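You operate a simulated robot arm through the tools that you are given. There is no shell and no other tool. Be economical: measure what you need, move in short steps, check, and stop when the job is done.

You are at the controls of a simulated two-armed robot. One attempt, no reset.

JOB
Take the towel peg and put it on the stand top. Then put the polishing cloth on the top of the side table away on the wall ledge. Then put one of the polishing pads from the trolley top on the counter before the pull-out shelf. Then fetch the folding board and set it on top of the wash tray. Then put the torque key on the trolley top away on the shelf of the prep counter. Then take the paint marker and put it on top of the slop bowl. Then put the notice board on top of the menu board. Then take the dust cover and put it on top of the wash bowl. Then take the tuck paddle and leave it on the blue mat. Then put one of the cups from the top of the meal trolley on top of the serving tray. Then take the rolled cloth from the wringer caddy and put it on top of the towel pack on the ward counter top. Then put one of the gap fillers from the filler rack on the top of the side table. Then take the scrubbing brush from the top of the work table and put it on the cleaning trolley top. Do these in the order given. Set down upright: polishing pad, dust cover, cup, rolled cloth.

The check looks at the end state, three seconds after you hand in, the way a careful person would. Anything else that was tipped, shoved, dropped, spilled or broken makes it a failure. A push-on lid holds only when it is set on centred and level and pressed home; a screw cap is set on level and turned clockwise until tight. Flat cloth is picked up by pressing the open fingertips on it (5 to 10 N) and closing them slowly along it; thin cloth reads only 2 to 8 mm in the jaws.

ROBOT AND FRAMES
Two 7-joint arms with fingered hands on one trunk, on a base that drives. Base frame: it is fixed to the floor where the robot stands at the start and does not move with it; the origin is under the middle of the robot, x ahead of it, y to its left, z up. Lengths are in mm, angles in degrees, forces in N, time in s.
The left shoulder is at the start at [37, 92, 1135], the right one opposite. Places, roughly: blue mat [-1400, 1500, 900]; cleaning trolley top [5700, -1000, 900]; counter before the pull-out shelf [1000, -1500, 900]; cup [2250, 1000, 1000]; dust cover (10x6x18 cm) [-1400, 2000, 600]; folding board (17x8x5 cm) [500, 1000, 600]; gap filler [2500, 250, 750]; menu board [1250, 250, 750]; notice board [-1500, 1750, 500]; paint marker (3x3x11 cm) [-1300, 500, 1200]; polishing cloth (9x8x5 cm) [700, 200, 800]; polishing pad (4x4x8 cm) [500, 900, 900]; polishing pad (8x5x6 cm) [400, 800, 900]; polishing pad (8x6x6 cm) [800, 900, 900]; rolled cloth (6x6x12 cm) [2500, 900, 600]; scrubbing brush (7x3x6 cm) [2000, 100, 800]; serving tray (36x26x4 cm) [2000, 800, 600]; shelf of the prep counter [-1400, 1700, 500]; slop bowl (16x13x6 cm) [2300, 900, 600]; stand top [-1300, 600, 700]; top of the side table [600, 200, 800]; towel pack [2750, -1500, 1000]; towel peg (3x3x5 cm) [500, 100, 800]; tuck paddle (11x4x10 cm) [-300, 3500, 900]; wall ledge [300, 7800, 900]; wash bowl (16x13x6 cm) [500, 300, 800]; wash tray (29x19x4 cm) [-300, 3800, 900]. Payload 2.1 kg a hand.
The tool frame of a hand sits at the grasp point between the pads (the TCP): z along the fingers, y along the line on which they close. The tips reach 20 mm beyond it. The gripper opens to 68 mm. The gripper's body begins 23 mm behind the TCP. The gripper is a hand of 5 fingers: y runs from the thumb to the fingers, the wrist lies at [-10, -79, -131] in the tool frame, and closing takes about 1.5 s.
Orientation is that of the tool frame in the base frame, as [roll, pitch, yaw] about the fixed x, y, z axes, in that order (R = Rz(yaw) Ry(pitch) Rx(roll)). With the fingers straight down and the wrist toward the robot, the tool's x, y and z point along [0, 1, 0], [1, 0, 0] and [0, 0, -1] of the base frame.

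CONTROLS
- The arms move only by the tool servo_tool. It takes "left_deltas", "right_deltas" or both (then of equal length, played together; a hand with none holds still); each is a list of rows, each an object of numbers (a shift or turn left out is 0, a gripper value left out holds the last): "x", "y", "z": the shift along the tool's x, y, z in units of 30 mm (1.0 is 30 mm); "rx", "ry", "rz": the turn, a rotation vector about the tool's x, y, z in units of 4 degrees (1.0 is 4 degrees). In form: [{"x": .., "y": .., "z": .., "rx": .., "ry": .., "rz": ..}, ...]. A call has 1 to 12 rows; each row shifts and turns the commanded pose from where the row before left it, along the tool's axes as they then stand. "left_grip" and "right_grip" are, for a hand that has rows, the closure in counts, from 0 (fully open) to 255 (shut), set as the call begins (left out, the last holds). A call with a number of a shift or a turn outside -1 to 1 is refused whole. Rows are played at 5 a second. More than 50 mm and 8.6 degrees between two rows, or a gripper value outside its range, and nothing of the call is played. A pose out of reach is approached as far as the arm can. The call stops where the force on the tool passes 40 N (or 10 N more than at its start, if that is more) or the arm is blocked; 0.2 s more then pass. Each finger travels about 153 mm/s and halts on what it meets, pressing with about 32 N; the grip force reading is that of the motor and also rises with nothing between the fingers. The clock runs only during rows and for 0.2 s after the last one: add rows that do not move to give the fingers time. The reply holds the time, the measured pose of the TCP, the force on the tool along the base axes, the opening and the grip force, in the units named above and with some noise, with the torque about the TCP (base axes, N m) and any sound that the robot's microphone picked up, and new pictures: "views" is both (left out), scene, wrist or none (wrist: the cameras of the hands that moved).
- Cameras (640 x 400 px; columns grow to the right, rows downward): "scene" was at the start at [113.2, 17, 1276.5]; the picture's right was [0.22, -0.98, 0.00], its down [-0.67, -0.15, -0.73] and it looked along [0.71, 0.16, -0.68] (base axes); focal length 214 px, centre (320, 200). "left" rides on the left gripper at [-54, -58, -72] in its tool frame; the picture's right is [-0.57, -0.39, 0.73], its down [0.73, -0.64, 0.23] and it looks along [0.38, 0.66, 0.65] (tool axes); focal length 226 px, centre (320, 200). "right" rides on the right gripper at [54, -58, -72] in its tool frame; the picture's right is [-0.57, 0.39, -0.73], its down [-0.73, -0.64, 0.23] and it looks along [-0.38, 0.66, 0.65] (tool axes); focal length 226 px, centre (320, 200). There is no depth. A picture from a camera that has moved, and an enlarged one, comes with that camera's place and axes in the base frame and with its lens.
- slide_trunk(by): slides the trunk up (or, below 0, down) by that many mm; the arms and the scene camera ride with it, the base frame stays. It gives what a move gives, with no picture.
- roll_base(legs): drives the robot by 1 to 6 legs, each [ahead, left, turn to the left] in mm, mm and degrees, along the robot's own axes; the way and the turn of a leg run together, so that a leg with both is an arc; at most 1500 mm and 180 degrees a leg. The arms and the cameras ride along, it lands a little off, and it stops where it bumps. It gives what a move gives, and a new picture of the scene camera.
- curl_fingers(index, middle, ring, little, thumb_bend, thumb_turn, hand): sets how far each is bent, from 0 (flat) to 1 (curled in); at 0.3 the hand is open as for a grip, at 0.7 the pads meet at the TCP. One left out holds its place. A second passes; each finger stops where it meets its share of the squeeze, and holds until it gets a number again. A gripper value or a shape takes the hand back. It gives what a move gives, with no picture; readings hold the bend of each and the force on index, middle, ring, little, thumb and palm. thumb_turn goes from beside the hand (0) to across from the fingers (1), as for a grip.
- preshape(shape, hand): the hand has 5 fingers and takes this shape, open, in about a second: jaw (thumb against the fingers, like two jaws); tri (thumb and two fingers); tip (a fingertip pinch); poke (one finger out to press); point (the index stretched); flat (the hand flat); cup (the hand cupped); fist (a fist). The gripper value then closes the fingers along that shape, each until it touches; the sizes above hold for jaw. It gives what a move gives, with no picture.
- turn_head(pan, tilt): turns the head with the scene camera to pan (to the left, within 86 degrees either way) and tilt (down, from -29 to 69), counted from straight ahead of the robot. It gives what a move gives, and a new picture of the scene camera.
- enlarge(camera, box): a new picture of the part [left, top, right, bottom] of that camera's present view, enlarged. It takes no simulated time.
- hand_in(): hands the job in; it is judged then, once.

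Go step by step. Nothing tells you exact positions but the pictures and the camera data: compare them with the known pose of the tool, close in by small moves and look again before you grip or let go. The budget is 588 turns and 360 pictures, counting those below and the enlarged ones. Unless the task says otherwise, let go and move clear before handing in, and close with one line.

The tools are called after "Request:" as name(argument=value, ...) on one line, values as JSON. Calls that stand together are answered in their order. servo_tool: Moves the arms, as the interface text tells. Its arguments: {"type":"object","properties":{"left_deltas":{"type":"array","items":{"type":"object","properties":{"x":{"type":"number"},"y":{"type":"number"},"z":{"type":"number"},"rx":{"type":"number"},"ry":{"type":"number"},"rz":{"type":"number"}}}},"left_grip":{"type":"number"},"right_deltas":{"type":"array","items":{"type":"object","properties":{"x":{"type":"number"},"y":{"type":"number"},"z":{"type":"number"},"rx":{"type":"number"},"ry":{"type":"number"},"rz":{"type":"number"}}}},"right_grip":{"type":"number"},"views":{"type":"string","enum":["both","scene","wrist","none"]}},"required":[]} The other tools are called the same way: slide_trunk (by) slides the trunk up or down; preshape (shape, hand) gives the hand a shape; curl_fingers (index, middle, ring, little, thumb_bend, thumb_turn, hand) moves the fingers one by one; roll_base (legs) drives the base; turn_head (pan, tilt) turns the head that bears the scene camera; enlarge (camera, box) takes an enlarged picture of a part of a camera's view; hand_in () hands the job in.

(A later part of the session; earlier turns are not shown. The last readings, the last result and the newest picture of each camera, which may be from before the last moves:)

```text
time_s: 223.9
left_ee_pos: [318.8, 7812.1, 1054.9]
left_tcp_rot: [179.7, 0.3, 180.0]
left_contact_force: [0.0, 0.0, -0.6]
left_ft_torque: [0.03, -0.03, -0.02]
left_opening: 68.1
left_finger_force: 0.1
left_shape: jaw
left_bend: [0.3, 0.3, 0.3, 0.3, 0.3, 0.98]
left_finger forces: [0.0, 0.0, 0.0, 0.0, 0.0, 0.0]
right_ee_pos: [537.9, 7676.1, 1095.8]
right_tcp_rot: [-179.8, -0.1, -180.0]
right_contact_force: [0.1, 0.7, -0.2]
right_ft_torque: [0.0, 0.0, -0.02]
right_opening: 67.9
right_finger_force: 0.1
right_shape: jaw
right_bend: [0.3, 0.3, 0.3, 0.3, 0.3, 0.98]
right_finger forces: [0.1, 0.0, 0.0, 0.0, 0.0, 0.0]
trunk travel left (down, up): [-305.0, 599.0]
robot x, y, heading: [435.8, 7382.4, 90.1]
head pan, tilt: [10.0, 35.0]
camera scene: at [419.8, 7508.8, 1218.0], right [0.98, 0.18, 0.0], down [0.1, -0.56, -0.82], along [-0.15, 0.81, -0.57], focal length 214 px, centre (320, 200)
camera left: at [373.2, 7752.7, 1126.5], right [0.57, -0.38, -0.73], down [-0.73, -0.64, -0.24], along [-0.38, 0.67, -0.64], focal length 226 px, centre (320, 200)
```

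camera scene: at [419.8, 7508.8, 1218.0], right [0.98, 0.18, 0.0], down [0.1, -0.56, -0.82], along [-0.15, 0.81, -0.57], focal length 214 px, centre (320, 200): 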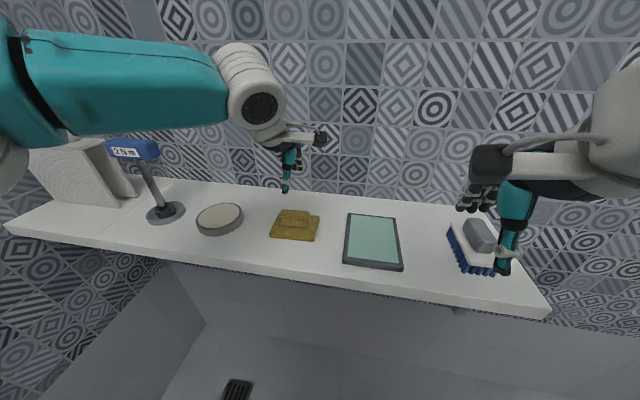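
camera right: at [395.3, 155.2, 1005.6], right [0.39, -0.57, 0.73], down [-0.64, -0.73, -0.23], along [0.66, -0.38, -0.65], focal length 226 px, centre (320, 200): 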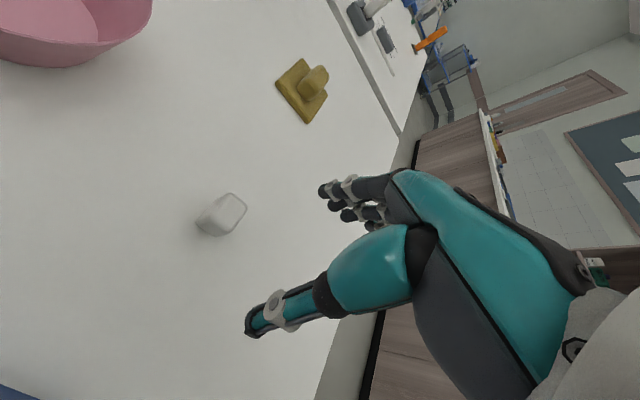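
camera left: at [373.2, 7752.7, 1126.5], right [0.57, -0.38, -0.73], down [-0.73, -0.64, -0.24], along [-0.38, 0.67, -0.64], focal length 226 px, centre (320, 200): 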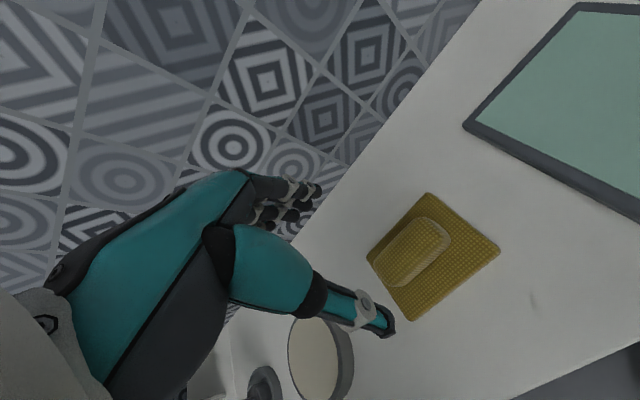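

Cloth placed. Next are the polishing pads on the trolley top, so I'll retract the arm and retrace my way out through the door.

Request:
servo_tool(left_deltas=[{"y": -0.9, "z": -0.3}, {"y": -0.9, "z": -0.3}, {"y": -0.9, "z": -0.3}, {"y": -0.8}, {}], views="none")

Request:
roll_base(legs=[[-480, 0, 0], [0, -1064, 0], [-610, 0, 0], [0, -365, 0], [-1470, 0, 0], [0, 200, 0]])

```text
time_s: 225.1
left_ee_pos: [319.2, 7705.2, 1081.0]
left_tcp_rot: [179.6, 0.2, -179.9]
left_contact_force: [-0.1, 0.4, 0.8]
left_ft_torque: [-0.05, 0.0, -0.01]
left_opening: 67.5
left_finger_force: 0.0
left_shape: jaw
left_bend: [0.3, 0.3, 0.3, 0.3, 0.3, 0.98]
left_finger forces: [0.1, 0.1, 0.1, 0.1, 0.0, 0.0]
right_ee_pos: [537.9, 7676.0, 1095.2]
right_tcp_rot: [-179.8, -0.2, 180.0]
right_contact_force: [0.8, 0.3, 0.4]
right_ft_torque: [0.02, 0.0, -0.01]
right_opening: 68.0
right_finger_force: 0.1
right_shape: jaw
right_bend: [0.3, 0.3, 0.3, 0.3, 0.3, 0.98]
right_finger forces: [0.0, 0.0, 0.1, 0.0, 0.1, 0.0]
trunk travel left (down, up): [-305.0, 599.0]
robot x, y, heading: [437.1, 7379.1, 90.0]
head pan, tilt: [10.0, 35.0]
```

```text
time_s: 246.1
left_ee_pos: [1572.3, 5161.2, 1081.6]
left_tcp_rot: [179.5, 0.2, -179.2]
left_contact_force: [-1.1, 0.1, 0.3]
left_ft_torque: [-0.02, -0.02, 0.01]
left_opening: 67.5
left_finger_force: 0.0
left_shape: jaw
left_bend: [0.3, 0.3, 0.3, 0.3, 0.3, 0.98]
left_finger forces: [0.0, 0.0, 0.0, 0.1, 0.0, 0.0]
right_ee_pos: [1793.5, 5134.0, 1094.5]
right_tcp_rot: [-179.8, -0.2, -179.4]
right_contact_force: [-0.1, 0.3, -0.4]
right_ft_torque: [0.02, 0.0, 0.0]
right_opening: 67.6
right_finger_force: 0.0
right_shape: jaw
right_bend: [0.3, 0.3, 0.3, 0.3, 0.3, 0.98]
right_finger forces: [0.1, 0.1, 0.0, 0.1, 0.0, 0.1]
trunk travel left (down, up): [-305.0, 599.0]
robot x, y, heading: [1690.9, 4836.6, 90.8]
head pan, tilt: [10.0, 35.0]
camera scene: at [1675.9, 4965.2, 1218.0], right [0.98, 0.19, 0.0], down [0.11, -0.56, -0.82], along [-0.15, 0.8, -0.57], focal length 214 px, centre (320, 200)
```

scene: 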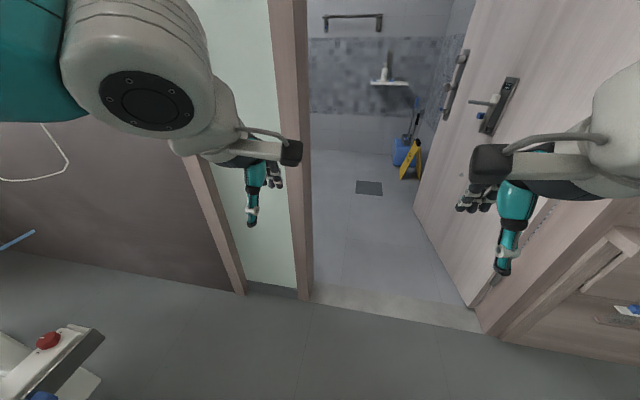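

I'm out of the room. I'll drive back down and come up to the trolley from its far (+y) side.

Request:
roll_base(legs=[[-1500, 0, 0], [-940, 0, 0], [0, 0, 179.2], [0, -1000, 0], [350, 0, 0]])

Request:
turn_head(pan=0, tilt=30)

```text
time_s: 272.1
left_ee_pos: [876.2, 1694.2, 1079.8]
left_tcp_rot: [179.6, 0.2, 1.9]
left_contact_force: [0.2, -0.2, 0.1]
left_ft_torque: [0.0, -0.02, 0.02]
left_opening: 67.8
left_finger_force: 0.1
left_shape: jaw
left_bend: [0.3, 0.3, 0.3, 0.3, 0.3, 0.98]
left_finger forces: [0.0, 0.0, 0.1, 0.0, 0.0, 0.0]
right_ee_pos: [655.7, 1718.1, 1095.2]
right_tcp_rot: [-179.9, -0.2, 1.8]
right_contact_force: [0.2, 0.5, -0.3]
right_ft_torque: [0.02, -0.01, 0.02]
right_opening: 67.9
right_finger_force: 0.0
right_shape: jaw
right_bend: [0.3, 0.3, 0.3, 0.3, 0.3, 0.98]
right_finger forces: [0.0, 0.1, 0.0, 0.1, 0.0, 0.0]
trunk travel left (down, up): [-305.0, 599.0]
robot x, y, heading: [753.9, 2015.3, -88.1]
head pan, tilt: [10.0, 35.0]
camera scene: at [768.3, 1886.8, 1218.0], right [-0.98, -0.21, 0.0], down [-0.12, 0.56, -0.82], along [0.17, -0.8, -0.57], focal length 214 px, centre (320, 200)
```

scene: 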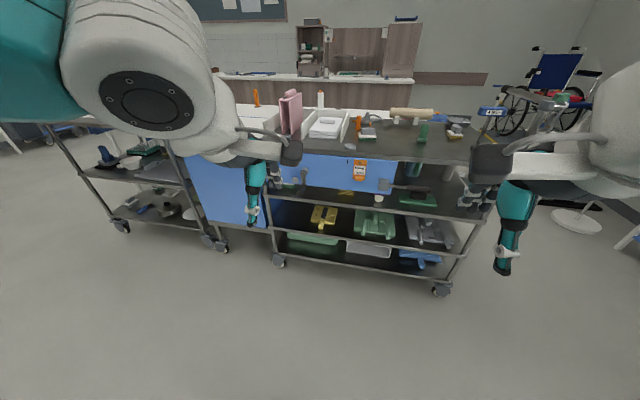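

```text
time_s: 272.8
left_ee_pos: [876.7, 1694.7, 1081.3]
left_tcp_rot: [179.6, 0.1, 1.9]
left_contact_force: [-0.9, 0.3, 0.6]
left_ft_torque: [0.04, -0.02, -0.03]
left_opening: 67.7
left_finger_force: 0.1
left_shape: jaw
left_bend: [0.3, 0.3, 0.3, 0.3, 0.3, 0.98]
left_finger forces: [0.1, 0.1, 0.0, 0.0, 0.0, 0.1]
right_ee_pos: [656.9, 1718.0, 1095.4]
right_tcp_rot: [-179.8, -0.1, 1.7]
right_contact_force: [0.5, -0.2, -0.2]
right_ft_torque: [0.02, 0.01, -0.02]
right_opening: 67.9
right_finger_force: 0.2
right_shape: jaw
right_bend: [0.3, 0.3, 0.3, 0.3, 0.3, 0.98]
right_finger forces: [0.0, 0.0, 0.0, 0.0, 0.1, 0.1]
trunk travel left (down, up): [-305.0, 599.0]
robot x, y, heading: [748.1, 2015.3, -88.0]
head pan, tilt: [0.0, 30.0]
camera scene: at [753.2, 1882.6, 1225.7], right [-1.0, -0.04, 0.0], down [-0.02, 0.5, -0.87], along [0.03, -0.87, -0.5], focal length 214 px, centre (320, 200)
```

scene: 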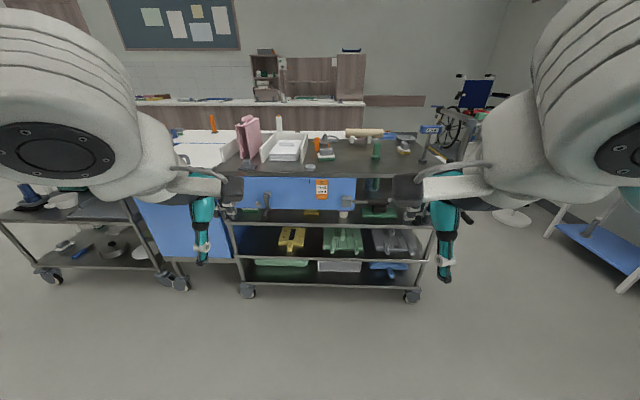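

The trolley with its shelves is ahead, the pads on top and board-like things below. I'll zoom in.

Request:
enlarge(camera="scene", box=[220, 110, 460, 300])

```text
2.11 times, centred on (340, 205) of scene
camera zoom: at [753.2, 1882.6, 1225.7], right [-1.0, -0.04, 0.0], down [-0.02, 0.5, -0.87], along [0.03, -0.87, -0.5], focal length 452 px, centre (278, 190)
```

zoom: 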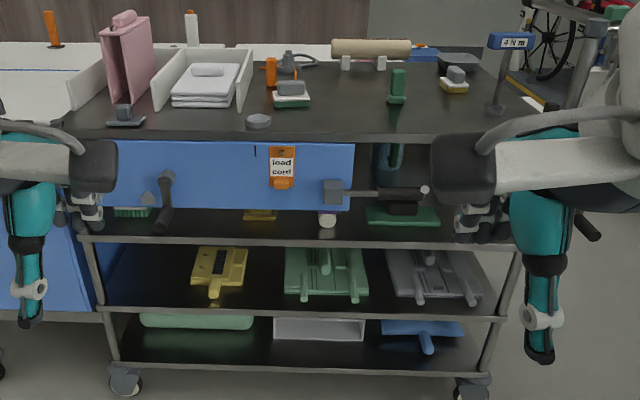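

The green upright pad is at about [520, 866, 922]. I'll drive up to the trolley's edge with the right hand lined up on it.

Request:
roll_base(legs=[[0, -110, -2], [640, 0, 0]])

Request:
turn_head(pan=-10, tilt=45)

```text
time_s: 277.1
left_ee_pos: [760.9, 1050.6, 1080.8]
left_tcp_rot: [179.6, 0.1, 0.3]
left_contact_force: [-0.3, 0.0, -0.6]
left_ft_torque: [0.01, 0.02, 0.01]
left_opening: 67.5
left_finger_force: 0.0
left_shape: jaw
left_bend: [0.3, 0.3, 0.3, 0.3, 0.3, 0.98]
left_finger forces: [0.0, 0.0, 0.0, 0.1, 0.1, 0.0]
right_ee_pos: [540.3, 1079.5, 1094.3]
right_tcp_rot: [-179.8, -0.2, 0.2]
right_contact_force: [-0.4, 0.0, -0.1]
right_ft_torque: [0.0, -0.01, -0.01]
right_opening: 67.7
right_finger_force: 0.0
right_shape: jaw
right_bend: [0.3, 0.3, 0.3, 0.3, 0.3, 0.98]
right_finger forces: [0.2, 0.0, 0.0, 0.0, 0.1, 0.0]
trunk travel left (down, up): [-305.0, 599.0]
robot x, y, heading: [643.7, 1378.3, -89.6]
head pan, tilt: [0.0, 30.0]
camera scene: at [642.6, 1241.4, 1225.8], right [-1.0, -0.01, 0.0], down [0.0, 0.5, -0.87], along [0.01, -0.87, -0.5], focal length 214 px, centre (320, 200)
```

scene: 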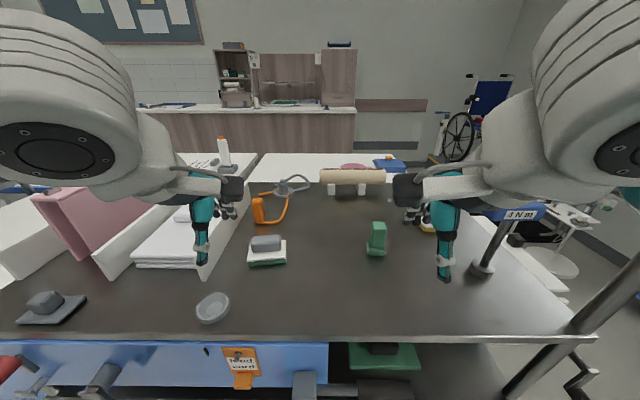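

```text
time_s: 277.9
left_ee_pos: [760.2, 1051.0, 1080.5]
left_tcp_rot: [179.6, 0.1, 0.3]
left_contact_force: [0.7, -0.6, -0.1]
left_ft_torque: [0.04, 0.0, -0.01]
left_opening: 67.7
left_finger_force: 0.1
left_shape: jaw
left_bend: [0.3, 0.3, 0.3, 0.3, 0.3, 0.98]
left_finger forces: [0.0, 0.0, 0.1, 0.0, 0.1, 0.0]
right_ee_pos: [540.9, 1079.6, 1094.1]
right_tcp_rot: [-179.8, -0.3, 0.1]
right_contact_force: [0.5, -1.0, 0.0]
right_ft_torque: [-0.04, 0.01, 0.01]
right_opening: 67.9
right_finger_force: 0.1
right_shape: jaw
right_bend: [0.3, 0.3, 0.3, 0.3, 0.3, 0.98]
right_finger forces: [0.0, 0.1, 0.1, 0.0, 0.0, 0.1]
trunk travel left (down, up): [-305.0, 599.0]
robot x, y, heading: [641.9, 1377.7, -90.0]
head pan, tilt: [-10.0, 45.0]
camera scene: at [628.5, 1251.7, 1203.2], right [-0.99, 0.17, 0.0], down [0.12, 0.7, -0.71], along [-0.12, -0.7, -0.71], focal length 214 px, centre (320, 200)
```

scene: 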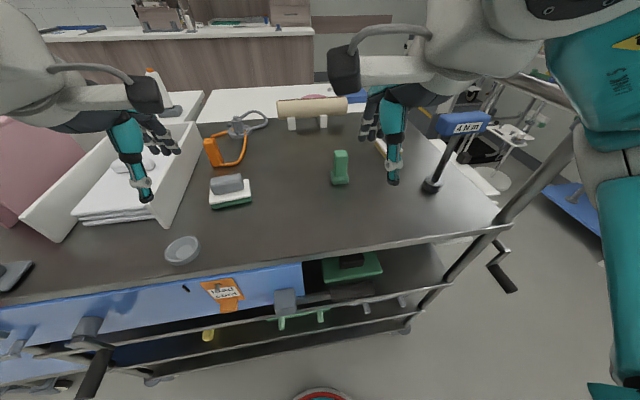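

I'll look closely at the green pad's shape, then go 60 mm nearer.

Request:
enlarge(camera="scene", box=[300, 130, 400, 200])

Request:
roll_base(legs=[[60, 0, 0]])

Request:
servo_tool(right_deltas=[{"y": 0.9}, {"y": 0.9}, {"y": 0.9}, {"y": 0.9, "x": -0.3}, {"z": 0.6, "x": -0.3}, {"z": 0.6}, {"z": 0.6}, {}], views="both")

```text
5.71 times, centred on (350, 165) of scene
camera zoom: at [628.5, 1251.7, 1203.2], right [-0.99, 0.17, 0.0], down [0.12, 0.7, -0.71], along [-0.12, -0.7, -0.71], focal length 1226 px, centre (149, 400)
```

zoom: 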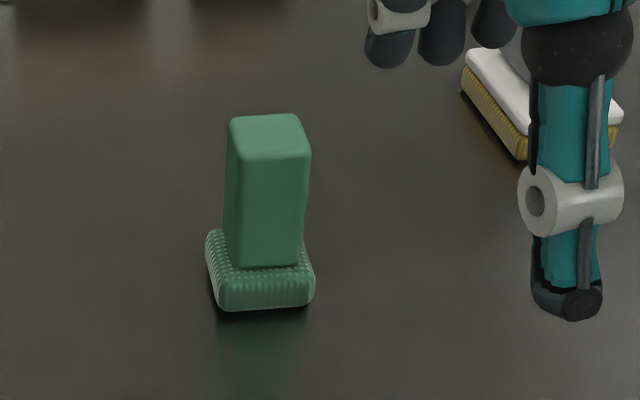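

```text
time_s: 278.9
left_ee_pos: [761.6, 990.1, 1080.9]
left_tcp_rot: [179.7, 0.1, 0.3]
left_contact_force: [0.4, -0.6, -0.4]
left_ft_torque: [-0.03, -0.01, 0.03]
left_opening: 67.5
left_finger_force: 0.1
left_shape: jaw
left_bend: [0.3, 0.3, 0.3, 0.3, 0.3, 0.98]
left_finger forces: [0.0, 0.0, 0.0, 0.0, 0.0, 0.0]
right_ee_pos: [542.2, 1019.4, 1095.3]
right_tcp_rot: [-179.8, -0.3, 0.2]
right_contact_force: [0.4, 0.5, 0.5]
right_ft_torque: [0.01, 0.0, -0.04]
right_opening: 67.9
right_finger_force: 0.0
right_shape: jaw
right_bend: [0.3, 0.3, 0.3, 0.3, 0.3, 0.98]
right_finger forces: [0.0, 0.0, 0.0, 0.0, 0.1, 0.1]
trunk travel left (down, up): [-305.0, 599.0]
robot x, y, heading: [645.2, 1311.5, -89.7]
head pan, tilt: [-10.0, 45.0]
camera scene: at [628.9, 1191.5, 1203.1], right [-0.99, 0.17, 0.0], down [0.12, 0.7, -0.71], along [-0.12, -0.7, -0.71], focal length 214 px, centre (320, 200)
```

scene: 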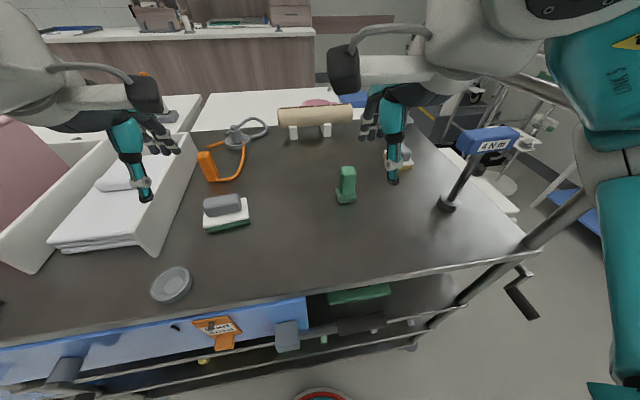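

```text
time_s: 280.7
left_ee_pos: [761.2, 989.7, 1081.3]
left_tcp_rot: [179.6, 0.1, 0.2]
left_contact_force: [-0.7, -0.5, 0.2]
left_ft_torque: [0.04, -0.03, -0.02]
left_opening: 68.1
left_finger_force: 0.0
left_shape: jaw
left_bend: [0.3, 0.3, 0.3, 0.3, 0.3, 0.98]
left_finger forces: [0.0, 0.1, 0.0, 0.1, 0.1, 0.0]
right_ee_pos: [523.3, 911.3, 1040.1]
right_tcp_rot: [-179.9, -0.2, 0.2]
right_contact_force: [0.8, 0.1, -0.3]
right_ft_torque: [0.02, 0.07, 0.02]
right_opening: 67.7
right_finger_force: 0.1
right_shape: jaw
right_bend: [0.3, 0.3, 0.3, 0.3, 0.3, 0.98]
right_finger forces: [0.0, 0.0, 0.0, 0.0, 0.0, 0.0]
trunk travel left (down, up): [-305.0, 599.0]
robot x, y, heading: [645.9, 1314.9, -89.8]
head pan, tilt: [-10.0, 45.0]
camera scene: at [628.9, 1191.6, 1203.2], right [-0.99, 0.17, 0.0], down [0.12, 0.7, -0.71], along [-0.12, -0.7, -0.71], focal length 214 px, centre (320, 200)
camera right: at [577.5, 968.7, 1111.9], right [-0.57, -0.39, 0.72], down [-0.73, 0.64, -0.23], along [-0.37, -0.66, -0.65], focal length 226 px, centre (320, 200)
```

scene: 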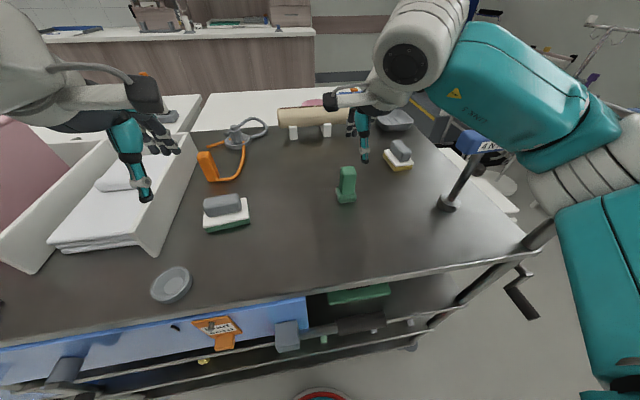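
right: 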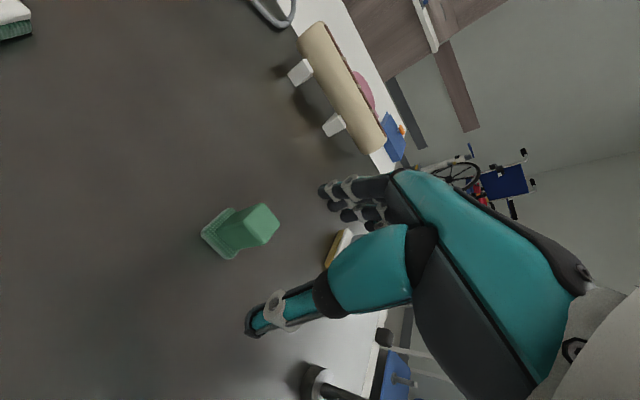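

The pad's top centre is at [524, 878, 952]. I'll descend over it, straddling front to back.

Request:
servo_tool(right_deltas=[{"y": 0.6}, {"y": 0.53, "z": 0.4}, {"z": 0.8}, {"z": 0.8}, {"z": 0.8}, {"z": 0.7}, {}], views="both")

```text
time_s: 282.3
left_ee_pos: [761.8, 990.8, 1081.3]
left_tcp_rot: [179.6, 0.2, 0.3]
left_contact_force: [0.4, -0.3, 0.5]
left_ft_torque: [0.02, 0.01, -0.02]
left_opening: 67.8
left_finger_force: 0.0
left_shape: jaw
left_bend: [0.3, 0.3, 0.3, 0.3, 0.3, 0.98]
left_finger forces: [0.1, 0.0, 0.0, 0.1, 0.0, 0.0]
right_ee_pos: [522.9, 877.5, 934.4]
right_tcp_rot: [-179.8, -0.2, 0.3]
right_contact_force: [-0.2, -0.9, -0.3]
right_ft_torque: [0.03, -0.03, 0.0]
right_opening: 68.0
right_finger_force: 0.0
right_shape: jaw
right_bend: [0.3, 0.3, 0.3, 0.3, 0.3, 0.98]
right_finger forces: [0.0, 0.1, 0.0, 0.0, 0.0, 0.0]
trunk travel left (down, up): [-305.0, 599.0]
robot x, y, heading: [641.6, 1314.0, -89.6]
head pan, tilt: [-10.0, 45.0]
camera scene: at [628.9, 1191.6, 1203.2], right [-0.99, 0.17, 0.0], down [0.12, 0.7, -0.71], along [-0.12, -0.7, -0.71], focal length 214 px, centre (320, 200)
camera right: at [577.9, 935.3, 1006.9], right [-0.57, -0.39, 0.73], down [-0.73, 0.64, -0.23], along [-0.37, -0.66, -0.65], focal length 226 px, centre (320, 200)
```

scene: 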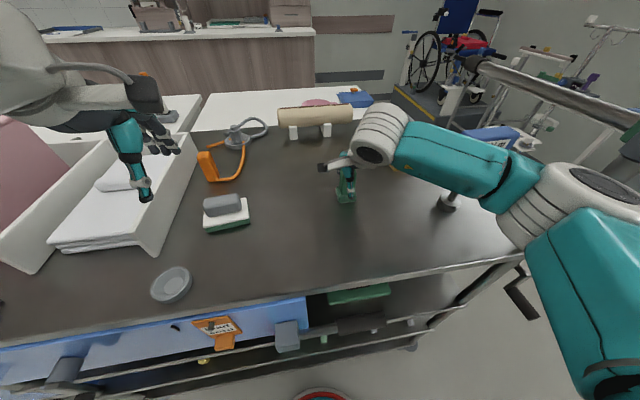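
right: 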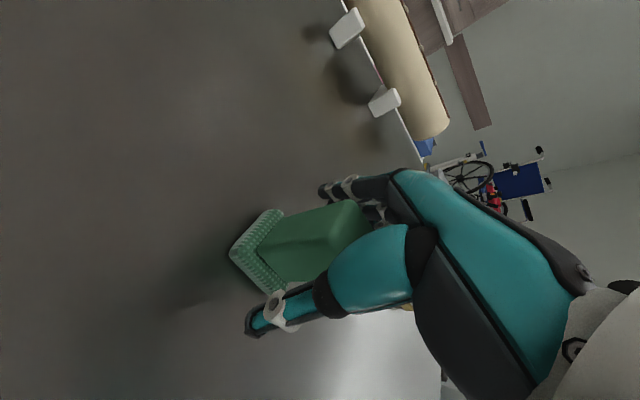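

The green post is between the thumb and fingers, so I'll close on it.

Request:
servo_tool(right_deltas=[{}, {}, {}, {}, {}, {}, {}, {}, {}], right_grip=255, views="none")

Request:
servo_tool(right_deltas=[{"z": -0.4}, {"z": -0.7}, {"z": -0.9}, {"z": -0.9}, {"z": -0.9}, {"y": -0.6, "z": -0.6}, {"y": -0.9}, {"y": -0.9}, {"y": -0.9}, {"y": -0.9}, {}], views="both")

```text
time_s: 284.3
left_ee_pos: [761.7, 989.9, 1080.7]
left_tcp_rot: [179.6, 0.1, 0.4]
left_contact_force: [-0.9, -0.3, -0.2]
left_ft_torque: [0.01, 0.01, 0.0]
left_opening: 67.6
left_finger_force: 0.1
left_shape: jaw
left_bend: [0.3, 0.3, 0.3, 0.3, 0.3, 0.98]
left_finger forces: [0.1, 0.1, 0.1, 0.0, 0.0, 0.0]
right_ee_pos: [524.8, 877.1, 935.6]
right_tcp_rot: [-179.8, -0.3, 0.3]
right_contact_force: [0.0, 0.6, -0.3]
right_ft_torque: [-0.03, -0.01, 0.03]
right_opening: 23.4
right_finger_force: 32.4
right_shape: jaw
right_bend: [0.74, 0.53, 0.58, 0.53, 0.79, 0.94]
right_finger forces: [18.7, 6.3, 1.9, 0.1, 27.0, 0.1]
trunk travel left (down, up): [-305.0, 599.0]
robot x, y, heading: [645.6, 1316.8, -89.6]
head pan, tilt: [-10.0, 45.0]
```

```text
time_s: 286.7
left_ee_pos: [761.2, 989.1, 1081.2]
left_tcp_rot: [179.5, 0.2, 0.3]
left_contact_force: [0.1, 0.2, -0.5]
left_ft_torque: [-0.01, 0.03, 0.01]
left_opening: 67.7
left_finger_force: 0.0
left_shape: jaw
left_bend: [0.3, 0.3, 0.3, 0.3, 0.3, 0.98]
left_finger forces: [0.0, 0.0, 0.0, 0.0, 0.1, 0.0]
right_ee_pos: [523.8, 1003.8, 1067.2]
right_tcp_rot: [-179.8, -0.2, 0.3]
right_contact_force: [-0.2, 0.2, -0.3]
right_ft_torque: [0.03, 0.02, 0.0]
right_opening: 23.6
right_finger_force: 32.0
right_shape: jaw
right_bend: [0.74, 0.53, 0.59, 0.53, 0.8, 0.93]
right_finger forces: [19.0, 6.3, 1.3, 0.1, 26.7, 0.0]
trunk travel left (down, up): [-305.0, 599.0]
robot x, y, heading: [643.3, 1315.1, -89.6]
head pan, tilt: [-10.0, 45.0]
camera scene: at [628.9, 1191.7, 1203.2], right [-0.99, 0.17, 0.0], down [0.12, 0.7, -0.71], along [-0.12, -0.7, -0.71], focal length 214 px, centre (320, 200)
camera right: at [577.5, 1061.2, 1139.5], right [-0.57, -0.39, 0.73], down [-0.73, 0.64, -0.23], along [-0.37, -0.66, -0.65], focal length 226 px, centre (320, 200)
```

scene: 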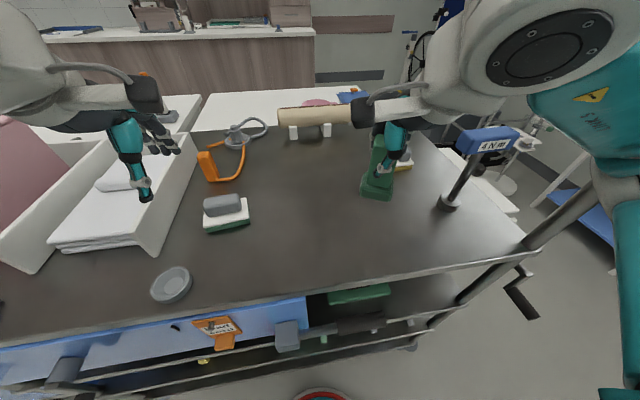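
right: 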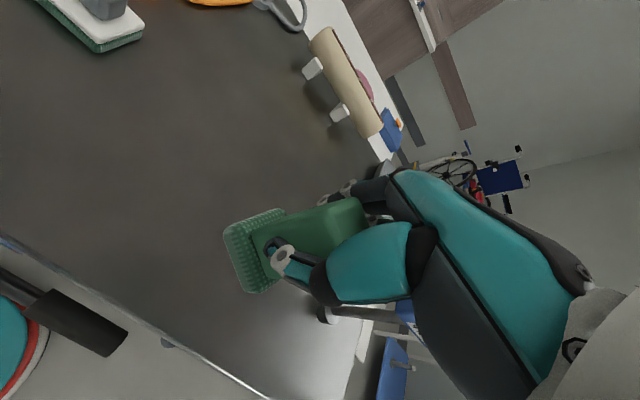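

The pad is held. I'll drive around past the trolley's end to the counter at y ≈ -1500.

Request:
roll_base(legs=[[-385, 0, -0.4], [0, -993, 0], [1500, 0, 0], [750, 0, 0], [0, 1330, 0]])

Request:
turn_head(pan=0, tilt=25)

```text
time_s: 310.8
left_ee_pos: [1095.9, -868.8, 1080.0]
left_tcp_rot: [179.6, 0.1, 0.2]
left_contact_force: [0.0, -0.2, 0.0]
left_ft_torque: [0.01, 0.01, 0.02]
left_opening: 67.5
left_finger_force: 0.1
left_shape: jaw
left_bend: [0.3, 0.3, 0.3, 0.3, 0.3, 0.98]
left_finger forces: [0.0, 0.0, 0.0, 0.1, 0.0, 0.0]
right_ee_pos: [858.5, -854.3, 1068.3]
right_tcp_rot: [-179.8, -0.3, 0.1]
right_contact_force: [-0.7, -0.5, 0.1]
right_ft_torque: [0.02, 0.01, 0.02]
right_opening: 23.5
right_finger_force: 32.3
right_shape: jaw
right_bend: [0.74, 0.53, 0.59, 0.53, 0.8, 0.93]
right_finger forces: [19.0, 6.2, 1.4, 0.0, 26.7, 0.0]
trunk travel left (down, up): [-305.0, 599.0]
robot x, y, heading: [981.3, -539.2, -89.9]
head pan, tilt: [-10.0, 45.0]
camera scene: at [964.1, -666.5, 1203.1], right [-0.99, 0.17, 0.0], down [0.12, 0.7, -0.71], along [-0.12, -0.7, -0.71], focal length 214 px, centre (320, 200)
```

scene: 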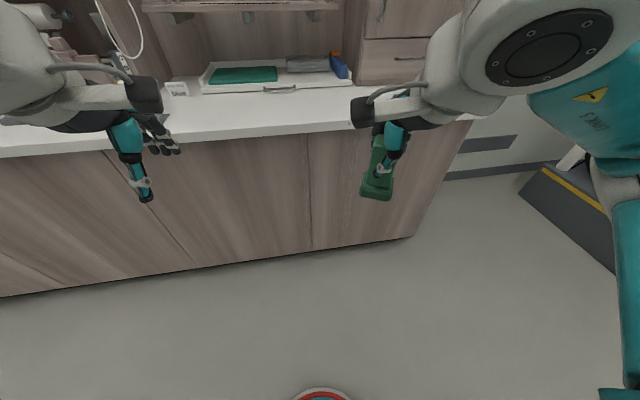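

```text
time_s: 311.7
left_ee_pos: [1096.2, -869.3, 1080.8]
left_tcp_rot: [179.6, 0.1, 0.2]
left_contact_force: [-0.8, 0.3, -1.4]
left_ft_torque: [0.02, 0.01, -0.03]
left_opening: 67.7
left_finger_force: 0.0
left_shape: jaw
left_bend: [0.3, 0.3, 0.3, 0.3, 0.3, 0.98]
left_finger forces: [0.0, 0.1, 0.0, 0.0, 0.0, 0.1]
right_ee_pos: [859.7, -855.3, 1066.8]
right_tcp_rot: [-179.9, -0.1, 0.0]
right_contact_force: [-0.4, -0.4, -1.0]
right_ft_torque: [0.01, 0.0, -0.01]
right_opening: 23.6
right_finger_force: 32.2
right_shape: jaw
right_bend: [0.74, 0.53, 0.59, 0.53, 0.8, 0.93]
right_finger forces: [19.0, 6.2, 1.4, 0.1, 26.8, 0.1]
trunk travel left (down, up): [-305.0, 599.0]
robot x, y, heading: [975.7, -542.4, -89.5]
head pan, tilt: [0.0, 25.0]
camera scene: at [978.3, -678.5, 1233.7], right [-1.0, -0.01, 0.0], down [0.0, 0.42, -0.91], along [0.0, -0.91, -0.42], focal length 214 px, centre (320, 200)
```

scene: 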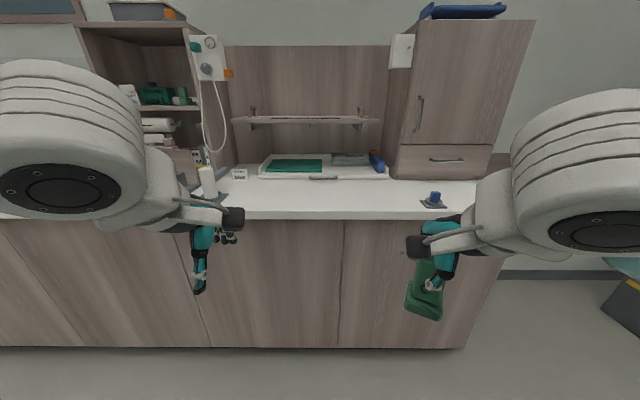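

The pull-out shelf is the white one with a handle at the back of the counter, with free counter in front. I'll drive in so the pad is over about [960, -1415].

Request:
roll_base(legs=[[0, 95, -0.5], [435, 0, 0]])

Request:
turn_head(pan=-10, tilt=40)

Request:
servo_tool(right_deltas=[{"y": 0.9}, {"y": 0.9}, {"y": 0.9}, {"y": 0.9}, {}], views="wrist")

```text
time_s: 315.1
left_ee_pos: [1188.1, -1305.9, 1081.1]
left_tcp_rot: [179.6, 0.0, -0.2]
left_contact_force: [-0.9, 0.4, -0.2]
left_ft_torque: [0.0, 0.02, 0.01]
left_opening: 67.8
left_finger_force: 0.1
left_shape: jaw
left_bend: [0.3, 0.3, 0.3, 0.3, 0.3, 0.98]
left_finger forces: [0.0, 0.0, 0.0, 0.0, 0.0, 0.1]
right_ee_pos: [949.1, -1289.7, 1067.5]
right_tcp_rot: [-179.8, -0.2, -0.1]
right_contact_force: [0.0, 0.0, -0.2]
right_ft_torque: [0.01, 0.0, 0.01]
right_opening: 23.7
right_finger_force: 31.8
right_shape: jaw
right_bend: [0.74, 0.53, 0.59, 0.53, 0.8, 0.93]
right_finger forces: [18.9, 6.4, 1.4, 0.0, 26.6, 0.1]
trunk travel left (down, up): [-305.0, 599.0]
robot x, y, heading: [1068.8, -975.7, -89.7]
head pan, tilt: [0.0, 25.0]
camera scene: at [1070.3, -1114.7, 1233.7], right [-1.0, 0.0, 0.0], down [0.0, 0.42, -0.91], along [0.0, -0.91, -0.42], focal length 214 px, centre (320, 200)
```

scene: 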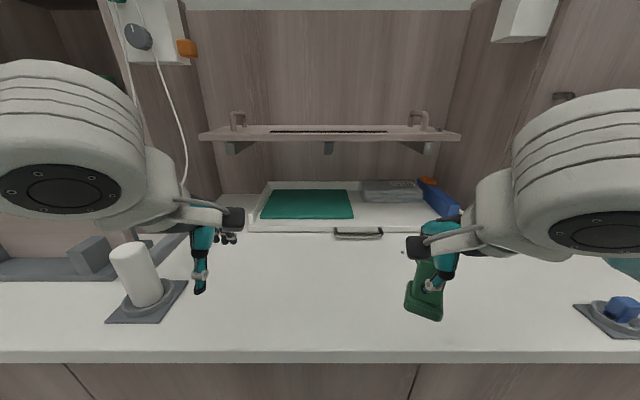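

```text
time_s: 315.8
left_ee_pos: [1186.5, -1304.9, 1081.6]
left_tcp_rot: [179.6, 0.2, -0.2]
left_contact_force: [-0.1, 0.4, 0.4]
left_ft_torque: [-0.05, 0.02, -0.02]
left_opening: 67.8
left_finger_force: 0.0
left_shape: jaw
left_bend: [0.3, 0.3, 0.3, 0.3, 0.3, 0.98]
left_finger forces: [0.0, 0.0, 0.0, 0.1, 0.0, 0.0]
right_ee_pos: [950.0, -1291.3, 1068.4]
right_tcp_rot: [-179.8, -0.2, -0.2]
right_contact_force: [0.3, 0.1, -0.8]
right_ft_torque: [0.06, 0.01, 0.0]
right_opening: 23.6
right_finger_force: 32.1
right_shape: jaw
right_bend: [0.74, 0.53, 0.59, 0.53, 0.8, 0.93]
right_finger forces: [19.0, 6.4, 1.4, 0.0, 26.7, 0.1]
trunk travel left (down, up): [-305.0, 599.0]
robot x, y, heading: [1069.9, -978.0, -89.8]
head pan, tilt: [-10.0, 40.0]
camera scene: at [1055.6, -1106.3, 1210.5], right [-0.98, 0.17, 0.0], down [0.11, 0.63, -0.77], along [-0.13, -0.75, -0.64], focal length 214 px, centre (320, 200)
```

scene: 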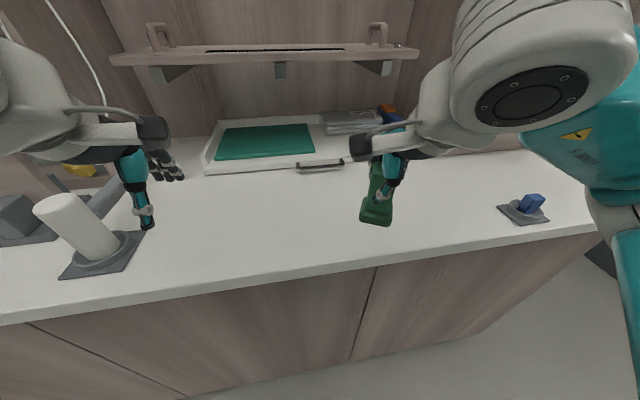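

```text
time_s: 317.0
left_ee_pos: [1187.0, -1305.5, 1081.7]
left_tcp_rot: [179.7, 0.2, -0.3]
left_contact_force: [-0.1, 0.0, 0.2]
left_ft_torque: [-0.01, -0.01, 0.05]
left_opening: 67.6
left_finger_force: 0.0
left_shape: jaw
left_bend: [0.3, 0.3, 0.3, 0.3, 0.3, 0.98]
left_finger forces: [0.1, 0.0, 0.0, 0.0, 0.0, 0.1]
right_ee_pos: [949.0, -1398.4, 1067.5]
right_tcp_rot: [-179.7, -0.1, -0.1]
right_contact_force: [0.2, 0.5, -0.5]
right_ft_torque: [0.02, 0.02, -0.01]
right_opening: 23.4
right_finger_force: 32.0
right_shape: jaw
right_bend: [0.74, 0.53, 0.59, 0.53, 0.8, 0.92]
right_finger forces: [19.5, 6.3, 1.1, 0.1, 26.9, 0.0]
trunk travel left (down, up): [-305.0, 599.0]
robot x, y, heading: [1068.1, -977.7, -89.9]
head pan, tilt: [-10.0, 40.0]
camera right: at [1002.9, -1341.4, 1139.3], right [-0.57, -0.39, 0.73], down [-0.73, 0.64, -0.23], along [-0.38, -0.66, -0.65], focal length 226 px, centre (320, 200)
```

right: 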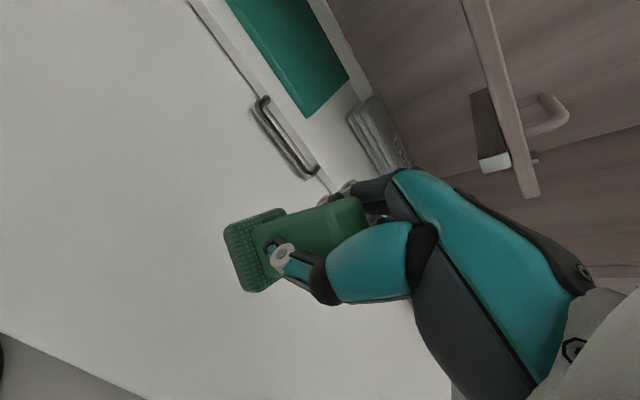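

The spot is clear and in front of the shelf. I'll lower the pad most of the way, then slowly.

Request:
servo_tool(right_deltas=[{"z": 0.8}, {"z": 0.8}, {"z": 0.7}, {"z": 0.3}, {"z": 0.15}, {"z": 0.12}, {"z": 0.12}, {"z": 0.12}, {}], views="both")

```text
time_s: 319.0
left_ee_pos: [1188.6, -1305.9, 1081.5]
left_tcp_rot: [179.7, 0.1, -0.3]
left_contact_force: [0.0, 0.1, 0.5]
left_ft_torque: [-0.01, 0.0, -0.01]
left_opening: 67.6
left_finger_force: 0.2
left_shape: jaw
left_bend: [0.3, 0.3, 0.3, 0.3, 0.3, 0.98]
left_finger forces: [0.0, 0.0, 0.0, 0.0, 0.1, 0.1]
right_ee_pos: [950.1, -1397.4, 974.5]
right_tcp_rot: [-179.8, -0.2, -0.3]
right_contact_force: [0.1, -0.5, -1.1]
right_ft_torque: [0.01, 0.01, 0.05]
right_opening: 23.5
right_finger_force: 31.9
right_shape: jaw
right_bend: [0.74, 0.53, 0.59, 0.53, 0.8, 0.92]
right_finger forces: [19.8, 6.3, 1.1, 0.0, 27.0, 0.0]
trunk travel left (down, up): [-305.0, 599.0]
robot x, y, heading: [1073.1, -982.7, -89.7]
head pan, tilt: [-10.0, 40.0]
camera scene: at [1055.6, -1106.3, 1210.4], right [-0.98, 0.17, 0.0], down [0.11, 0.63, -0.77], along [-0.13, -0.75, -0.64], focal length 214 px, centre (320, 200)
camera right: at [1003.5, -1340.5, 1046.0], right [-0.57, -0.39, 0.72], down [-0.73, 0.64, -0.23], along [-0.38, -0.66, -0.65], focal length 226 px, centre (320, 200)
```

scene: 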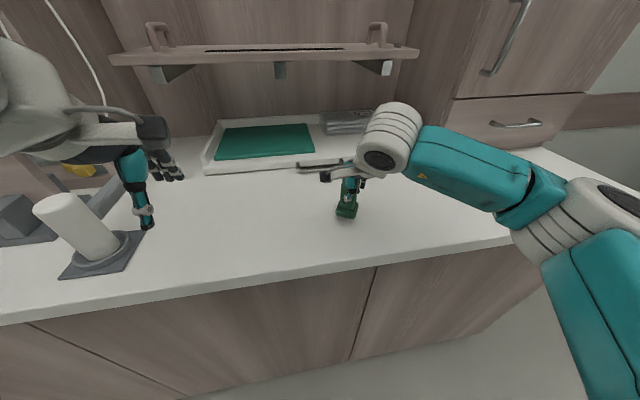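
right: 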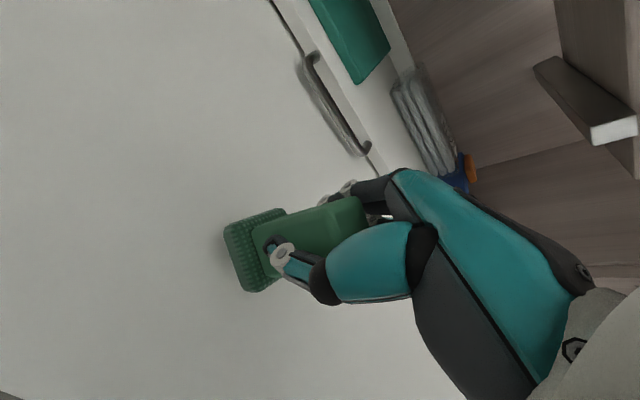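

Request:
servo_tool(right_deltas=[{"z": 0.1}, {"z": 0.1}, {"z": 0.1}, {"z": 0.1}, {"z": 0.1}, {"z": 0.1}, {"z": 0.1}, {"z": 0.1}, {"z": 0.1}, {}], views="none")

```text
time_s: 321.2
left_ee_pos: [1188.1, -1303.5, 1081.8]
left_tcp_rot: [179.4, 0.3, -0.2]
left_contact_force: [-0.5, 0.0, -0.5]
left_ft_torque: [0.03, -0.02, -0.01]
left_opening: 67.7
left_finger_force: 0.1
left_shape: jaw
left_bend: [0.3, 0.3, 0.3, 0.3, 0.3, 0.98]
left_finger forces: [0.1, 0.0, 0.1, 0.1, 0.1, 0.1]
right_ee_pos: [948.7, -1397.2, 951.3]
right_tcp_rot: [179.8, -0.2, -0.3]
right_contact_force: [-3.3, -1.9, 34.1]
right_ft_torque: [-0.29, 0.0, 0.1]
right_opening: 26.0
right_finger_force: 32.5
right_shape: jaw
right_bend: [0.75, 0.51, 0.59, 0.53, 0.81, 0.92]
right_finger forces: [22.1, 9.5, 2.8, 0.0, 30.1, 0.0]
trunk travel left (down, up): [-305.0, 599.0]
robot x, y, heading: [1069.9, -979.2, -89.9]
head pan, tilt: [-10.0, 40.0]
```

The pad is on the counter. I'll ease off the pressure, open slowly and rise.

Request:
servo_tool(right_deltas=[{"z": -0.1}, {}], views="none")

Request:
servo_tool(right_deltas=[{}, {}, {}], right_grip=120, views="none")

Request:
servo_tool(right_deltas=[{}, {}, {}, {}, {}], right_grip=0, views="wrist")

```text
time_s: 321.8
left_ee_pos: [1188.0, -1305.2, 1081.2]
left_tcp_rot: [179.7, 0.1, -0.3]
left_contact_force: [0.2, -0.4, 0.3]
left_ft_torque: [-0.02, 0.0, 0.04]
left_opening: 67.5
left_finger_force: 0.1
left_shape: jaw
left_bend: [0.3, 0.3, 0.3, 0.3, 0.3, 0.98]
left_finger forces: [0.0, 0.0, 0.0, 0.0, 0.1, 0.0]
right_ee_pos: [950.6, -1396.3, 950.6]
right_tcp_rot: [-179.8, -0.1, -0.2]
right_contact_force: [-2.1, -1.2, 21.2]
right_ft_torque: [-0.23, -0.09, 0.07]
right_opening: 25.8
right_finger_force: 32.4
right_shape: jaw
right_bend: [0.75, 0.51, 0.59, 0.53, 0.81, 0.92]
right_finger forces: [21.0, 7.6, 2.7, 0.0, 28.5, 0.1]
trunk travel left (down, up): [-305.0, 599.0]
robot x, y, heading: [1068.9, -976.4, -90.1]
head pan, tilt: [-10.0, 40.0]
```

```text
time_s: 322.6
left_ee_pos: [1186.8, -1303.7, 1080.9]
left_tcp_rot: [179.7, 0.1, -0.1]
left_contact_force: [-0.9, 0.2, -0.4]
left_ft_torque: [0.01, -0.02, -0.03]
left_opening: 67.5
left_finger_force: 0.1
left_shape: jaw
left_bend: [0.3, 0.3, 0.3, 0.3, 0.3, 0.98]
left_finger forces: [0.1, 0.0, 0.0, 0.1, 0.0, 0.0]
right_ee_pos: [950.3, -1397.4, 950.0]
right_tcp_rot: [-179.7, -0.1, -0.2]
right_contact_force: [1.1, 0.8, -0.2]
right_ft_torque: [-0.02, 0.02, -0.03]
right_opening: 35.7
right_finger_force: 0.0
right_shape: jaw
right_bend: [0.74, 0.44, 0.4, 0.41, 0.69, 1.0]
right_finger forces: [0.0, 0.0, 0.0, 0.1, 0.1, 0.0]
trunk travel left (down, up): [-305.0, 599.0]
robot x, y, heading: [1073.9, -979.8, -90.1]
head pan, tilt: [-10.0, 40.0]
```

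```text
time_s: 323.8
left_ee_pos: [1187.9, -1304.8, 1080.3]
left_tcp_rot: [179.8, 0.0, -0.3]
left_contact_force: [-0.1, 1.0, -0.7]
left_ft_torque: [0.03, 0.05, -0.01]
left_opening: 67.9
left_finger_force: 0.0
left_shape: jaw
left_bend: [0.3, 0.3, 0.3, 0.3, 0.3, 0.98]
left_finger forces: [0.0, 0.0, 0.1, 0.1, 0.0, 0.0]
right_ee_pos: [949.4, -1397.7, 950.2]
right_tcp_rot: [-179.7, -0.2, -0.2]
right_contact_force: [-0.3, -1.0, 0.1]
right_ft_torque: [0.02, 0.01, -0.03]
right_opening: 67.8
right_finger_force: 0.1
right_shape: jaw
right_bend: [0.3, 0.3, 0.3, 0.3, 0.3, 0.98]
right_finger forces: [0.0, 0.0, 0.0, 0.0, 0.0, 0.1]
trunk travel left (down, up): [-305.0, 599.0]
robot x, y, heading: [1069.1, -979.4, -90.0]
head pan, tilt: [-10.0, 40.0]
camera right: at [1004.1, -1340.4, 1022.2], right [-0.57, -0.39, 0.72], down [-0.73, 0.64, -0.23], along [-0.38, -0.66, -0.65], focal length 226 px, centre (320, 200)
```

right: 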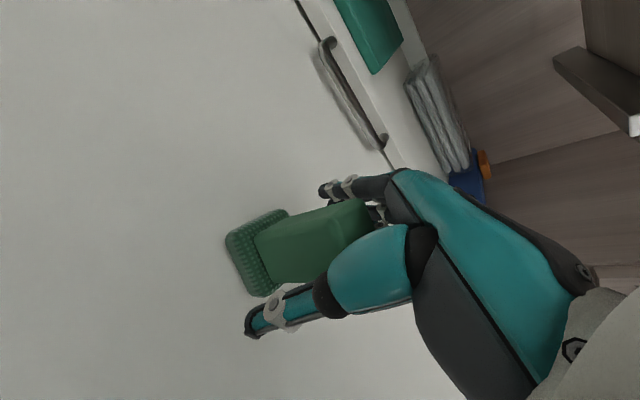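

Fully released, the pad stands upright. I'll lift straight up, retract, and check.

Request:
servo_tool(right_deltas=[{"z": -0.5}, {"z": -0.9}, {"z": -0.9}, {"z": -0.9}, {"z": -0.9}, {"y": -0.9}, {"y": -0.9}, {"y": -0.9}, {"y": -0.9}, {}], views="both")

```text
time_s: 326.0
left_ee_pos: [1186.5, -1304.5, 1082.0]
left_tcp_rot: [179.6, 0.0, -0.2]
left_contact_force: [0.2, -0.3, -0.6]
left_ft_torque: [-0.03, 0.01, -0.01]
left_opening: 67.8
left_finger_force: 0.1
left_shape: jaw
left_bend: [0.3, 0.3, 0.3, 0.3, 0.3, 0.98]
left_finger forces: [0.0, 0.0, 0.0, 0.0, 0.0, 0.0]
right_ee_pos: [949.7, -1289.9, 1074.1]
right_tcp_rot: [-179.8, -0.2, -0.3]
right_contact_force: [-0.7, 0.6, -0.5]
right_ft_torque: [0.02, -0.01, 0.0]
right_opening: 68.0
right_finger_force: 0.0
right_shape: jaw
right_bend: [0.3, 0.3, 0.3, 0.3, 0.3, 0.98]
right_finger forces: [0.0, 0.1, 0.1, 0.0, 0.0, 0.1]
trunk travel left (down, up): [-305.0, 599.0]
robot x, y, heading: [1074.0, -976.1, -90.0]
head pan, tilt: [-10.0, 40.0]
camera scene: at [1055.6, -1106.1, 1210.4], right [-0.98, 0.17, 0.0], down [0.11, 0.63, -0.77], along [-0.13, -0.75, -0.64], focal length 214 px, centre (320, 200)
camera right: at [1004.0, -1233.1, 1145.3], right [-0.57, -0.39, 0.72], down [-0.73, 0.64, -0.23], along [-0.38, -0.66, -0.65], focal length 226 px, centre (320, 200)
```

scene: 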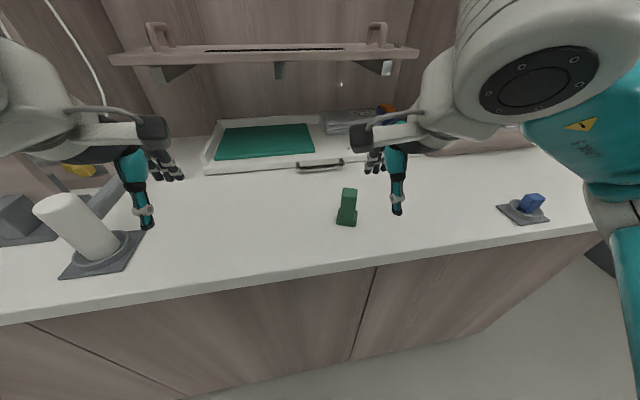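
right: 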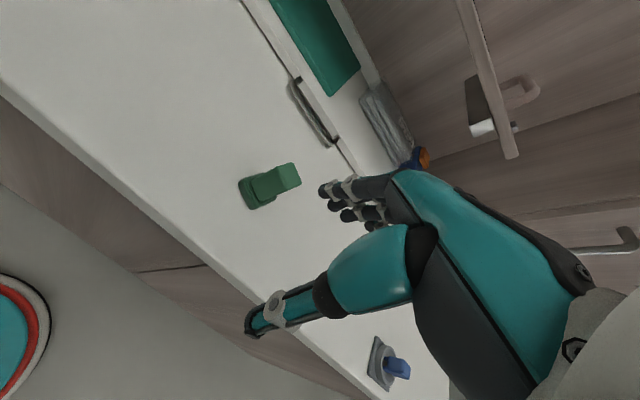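

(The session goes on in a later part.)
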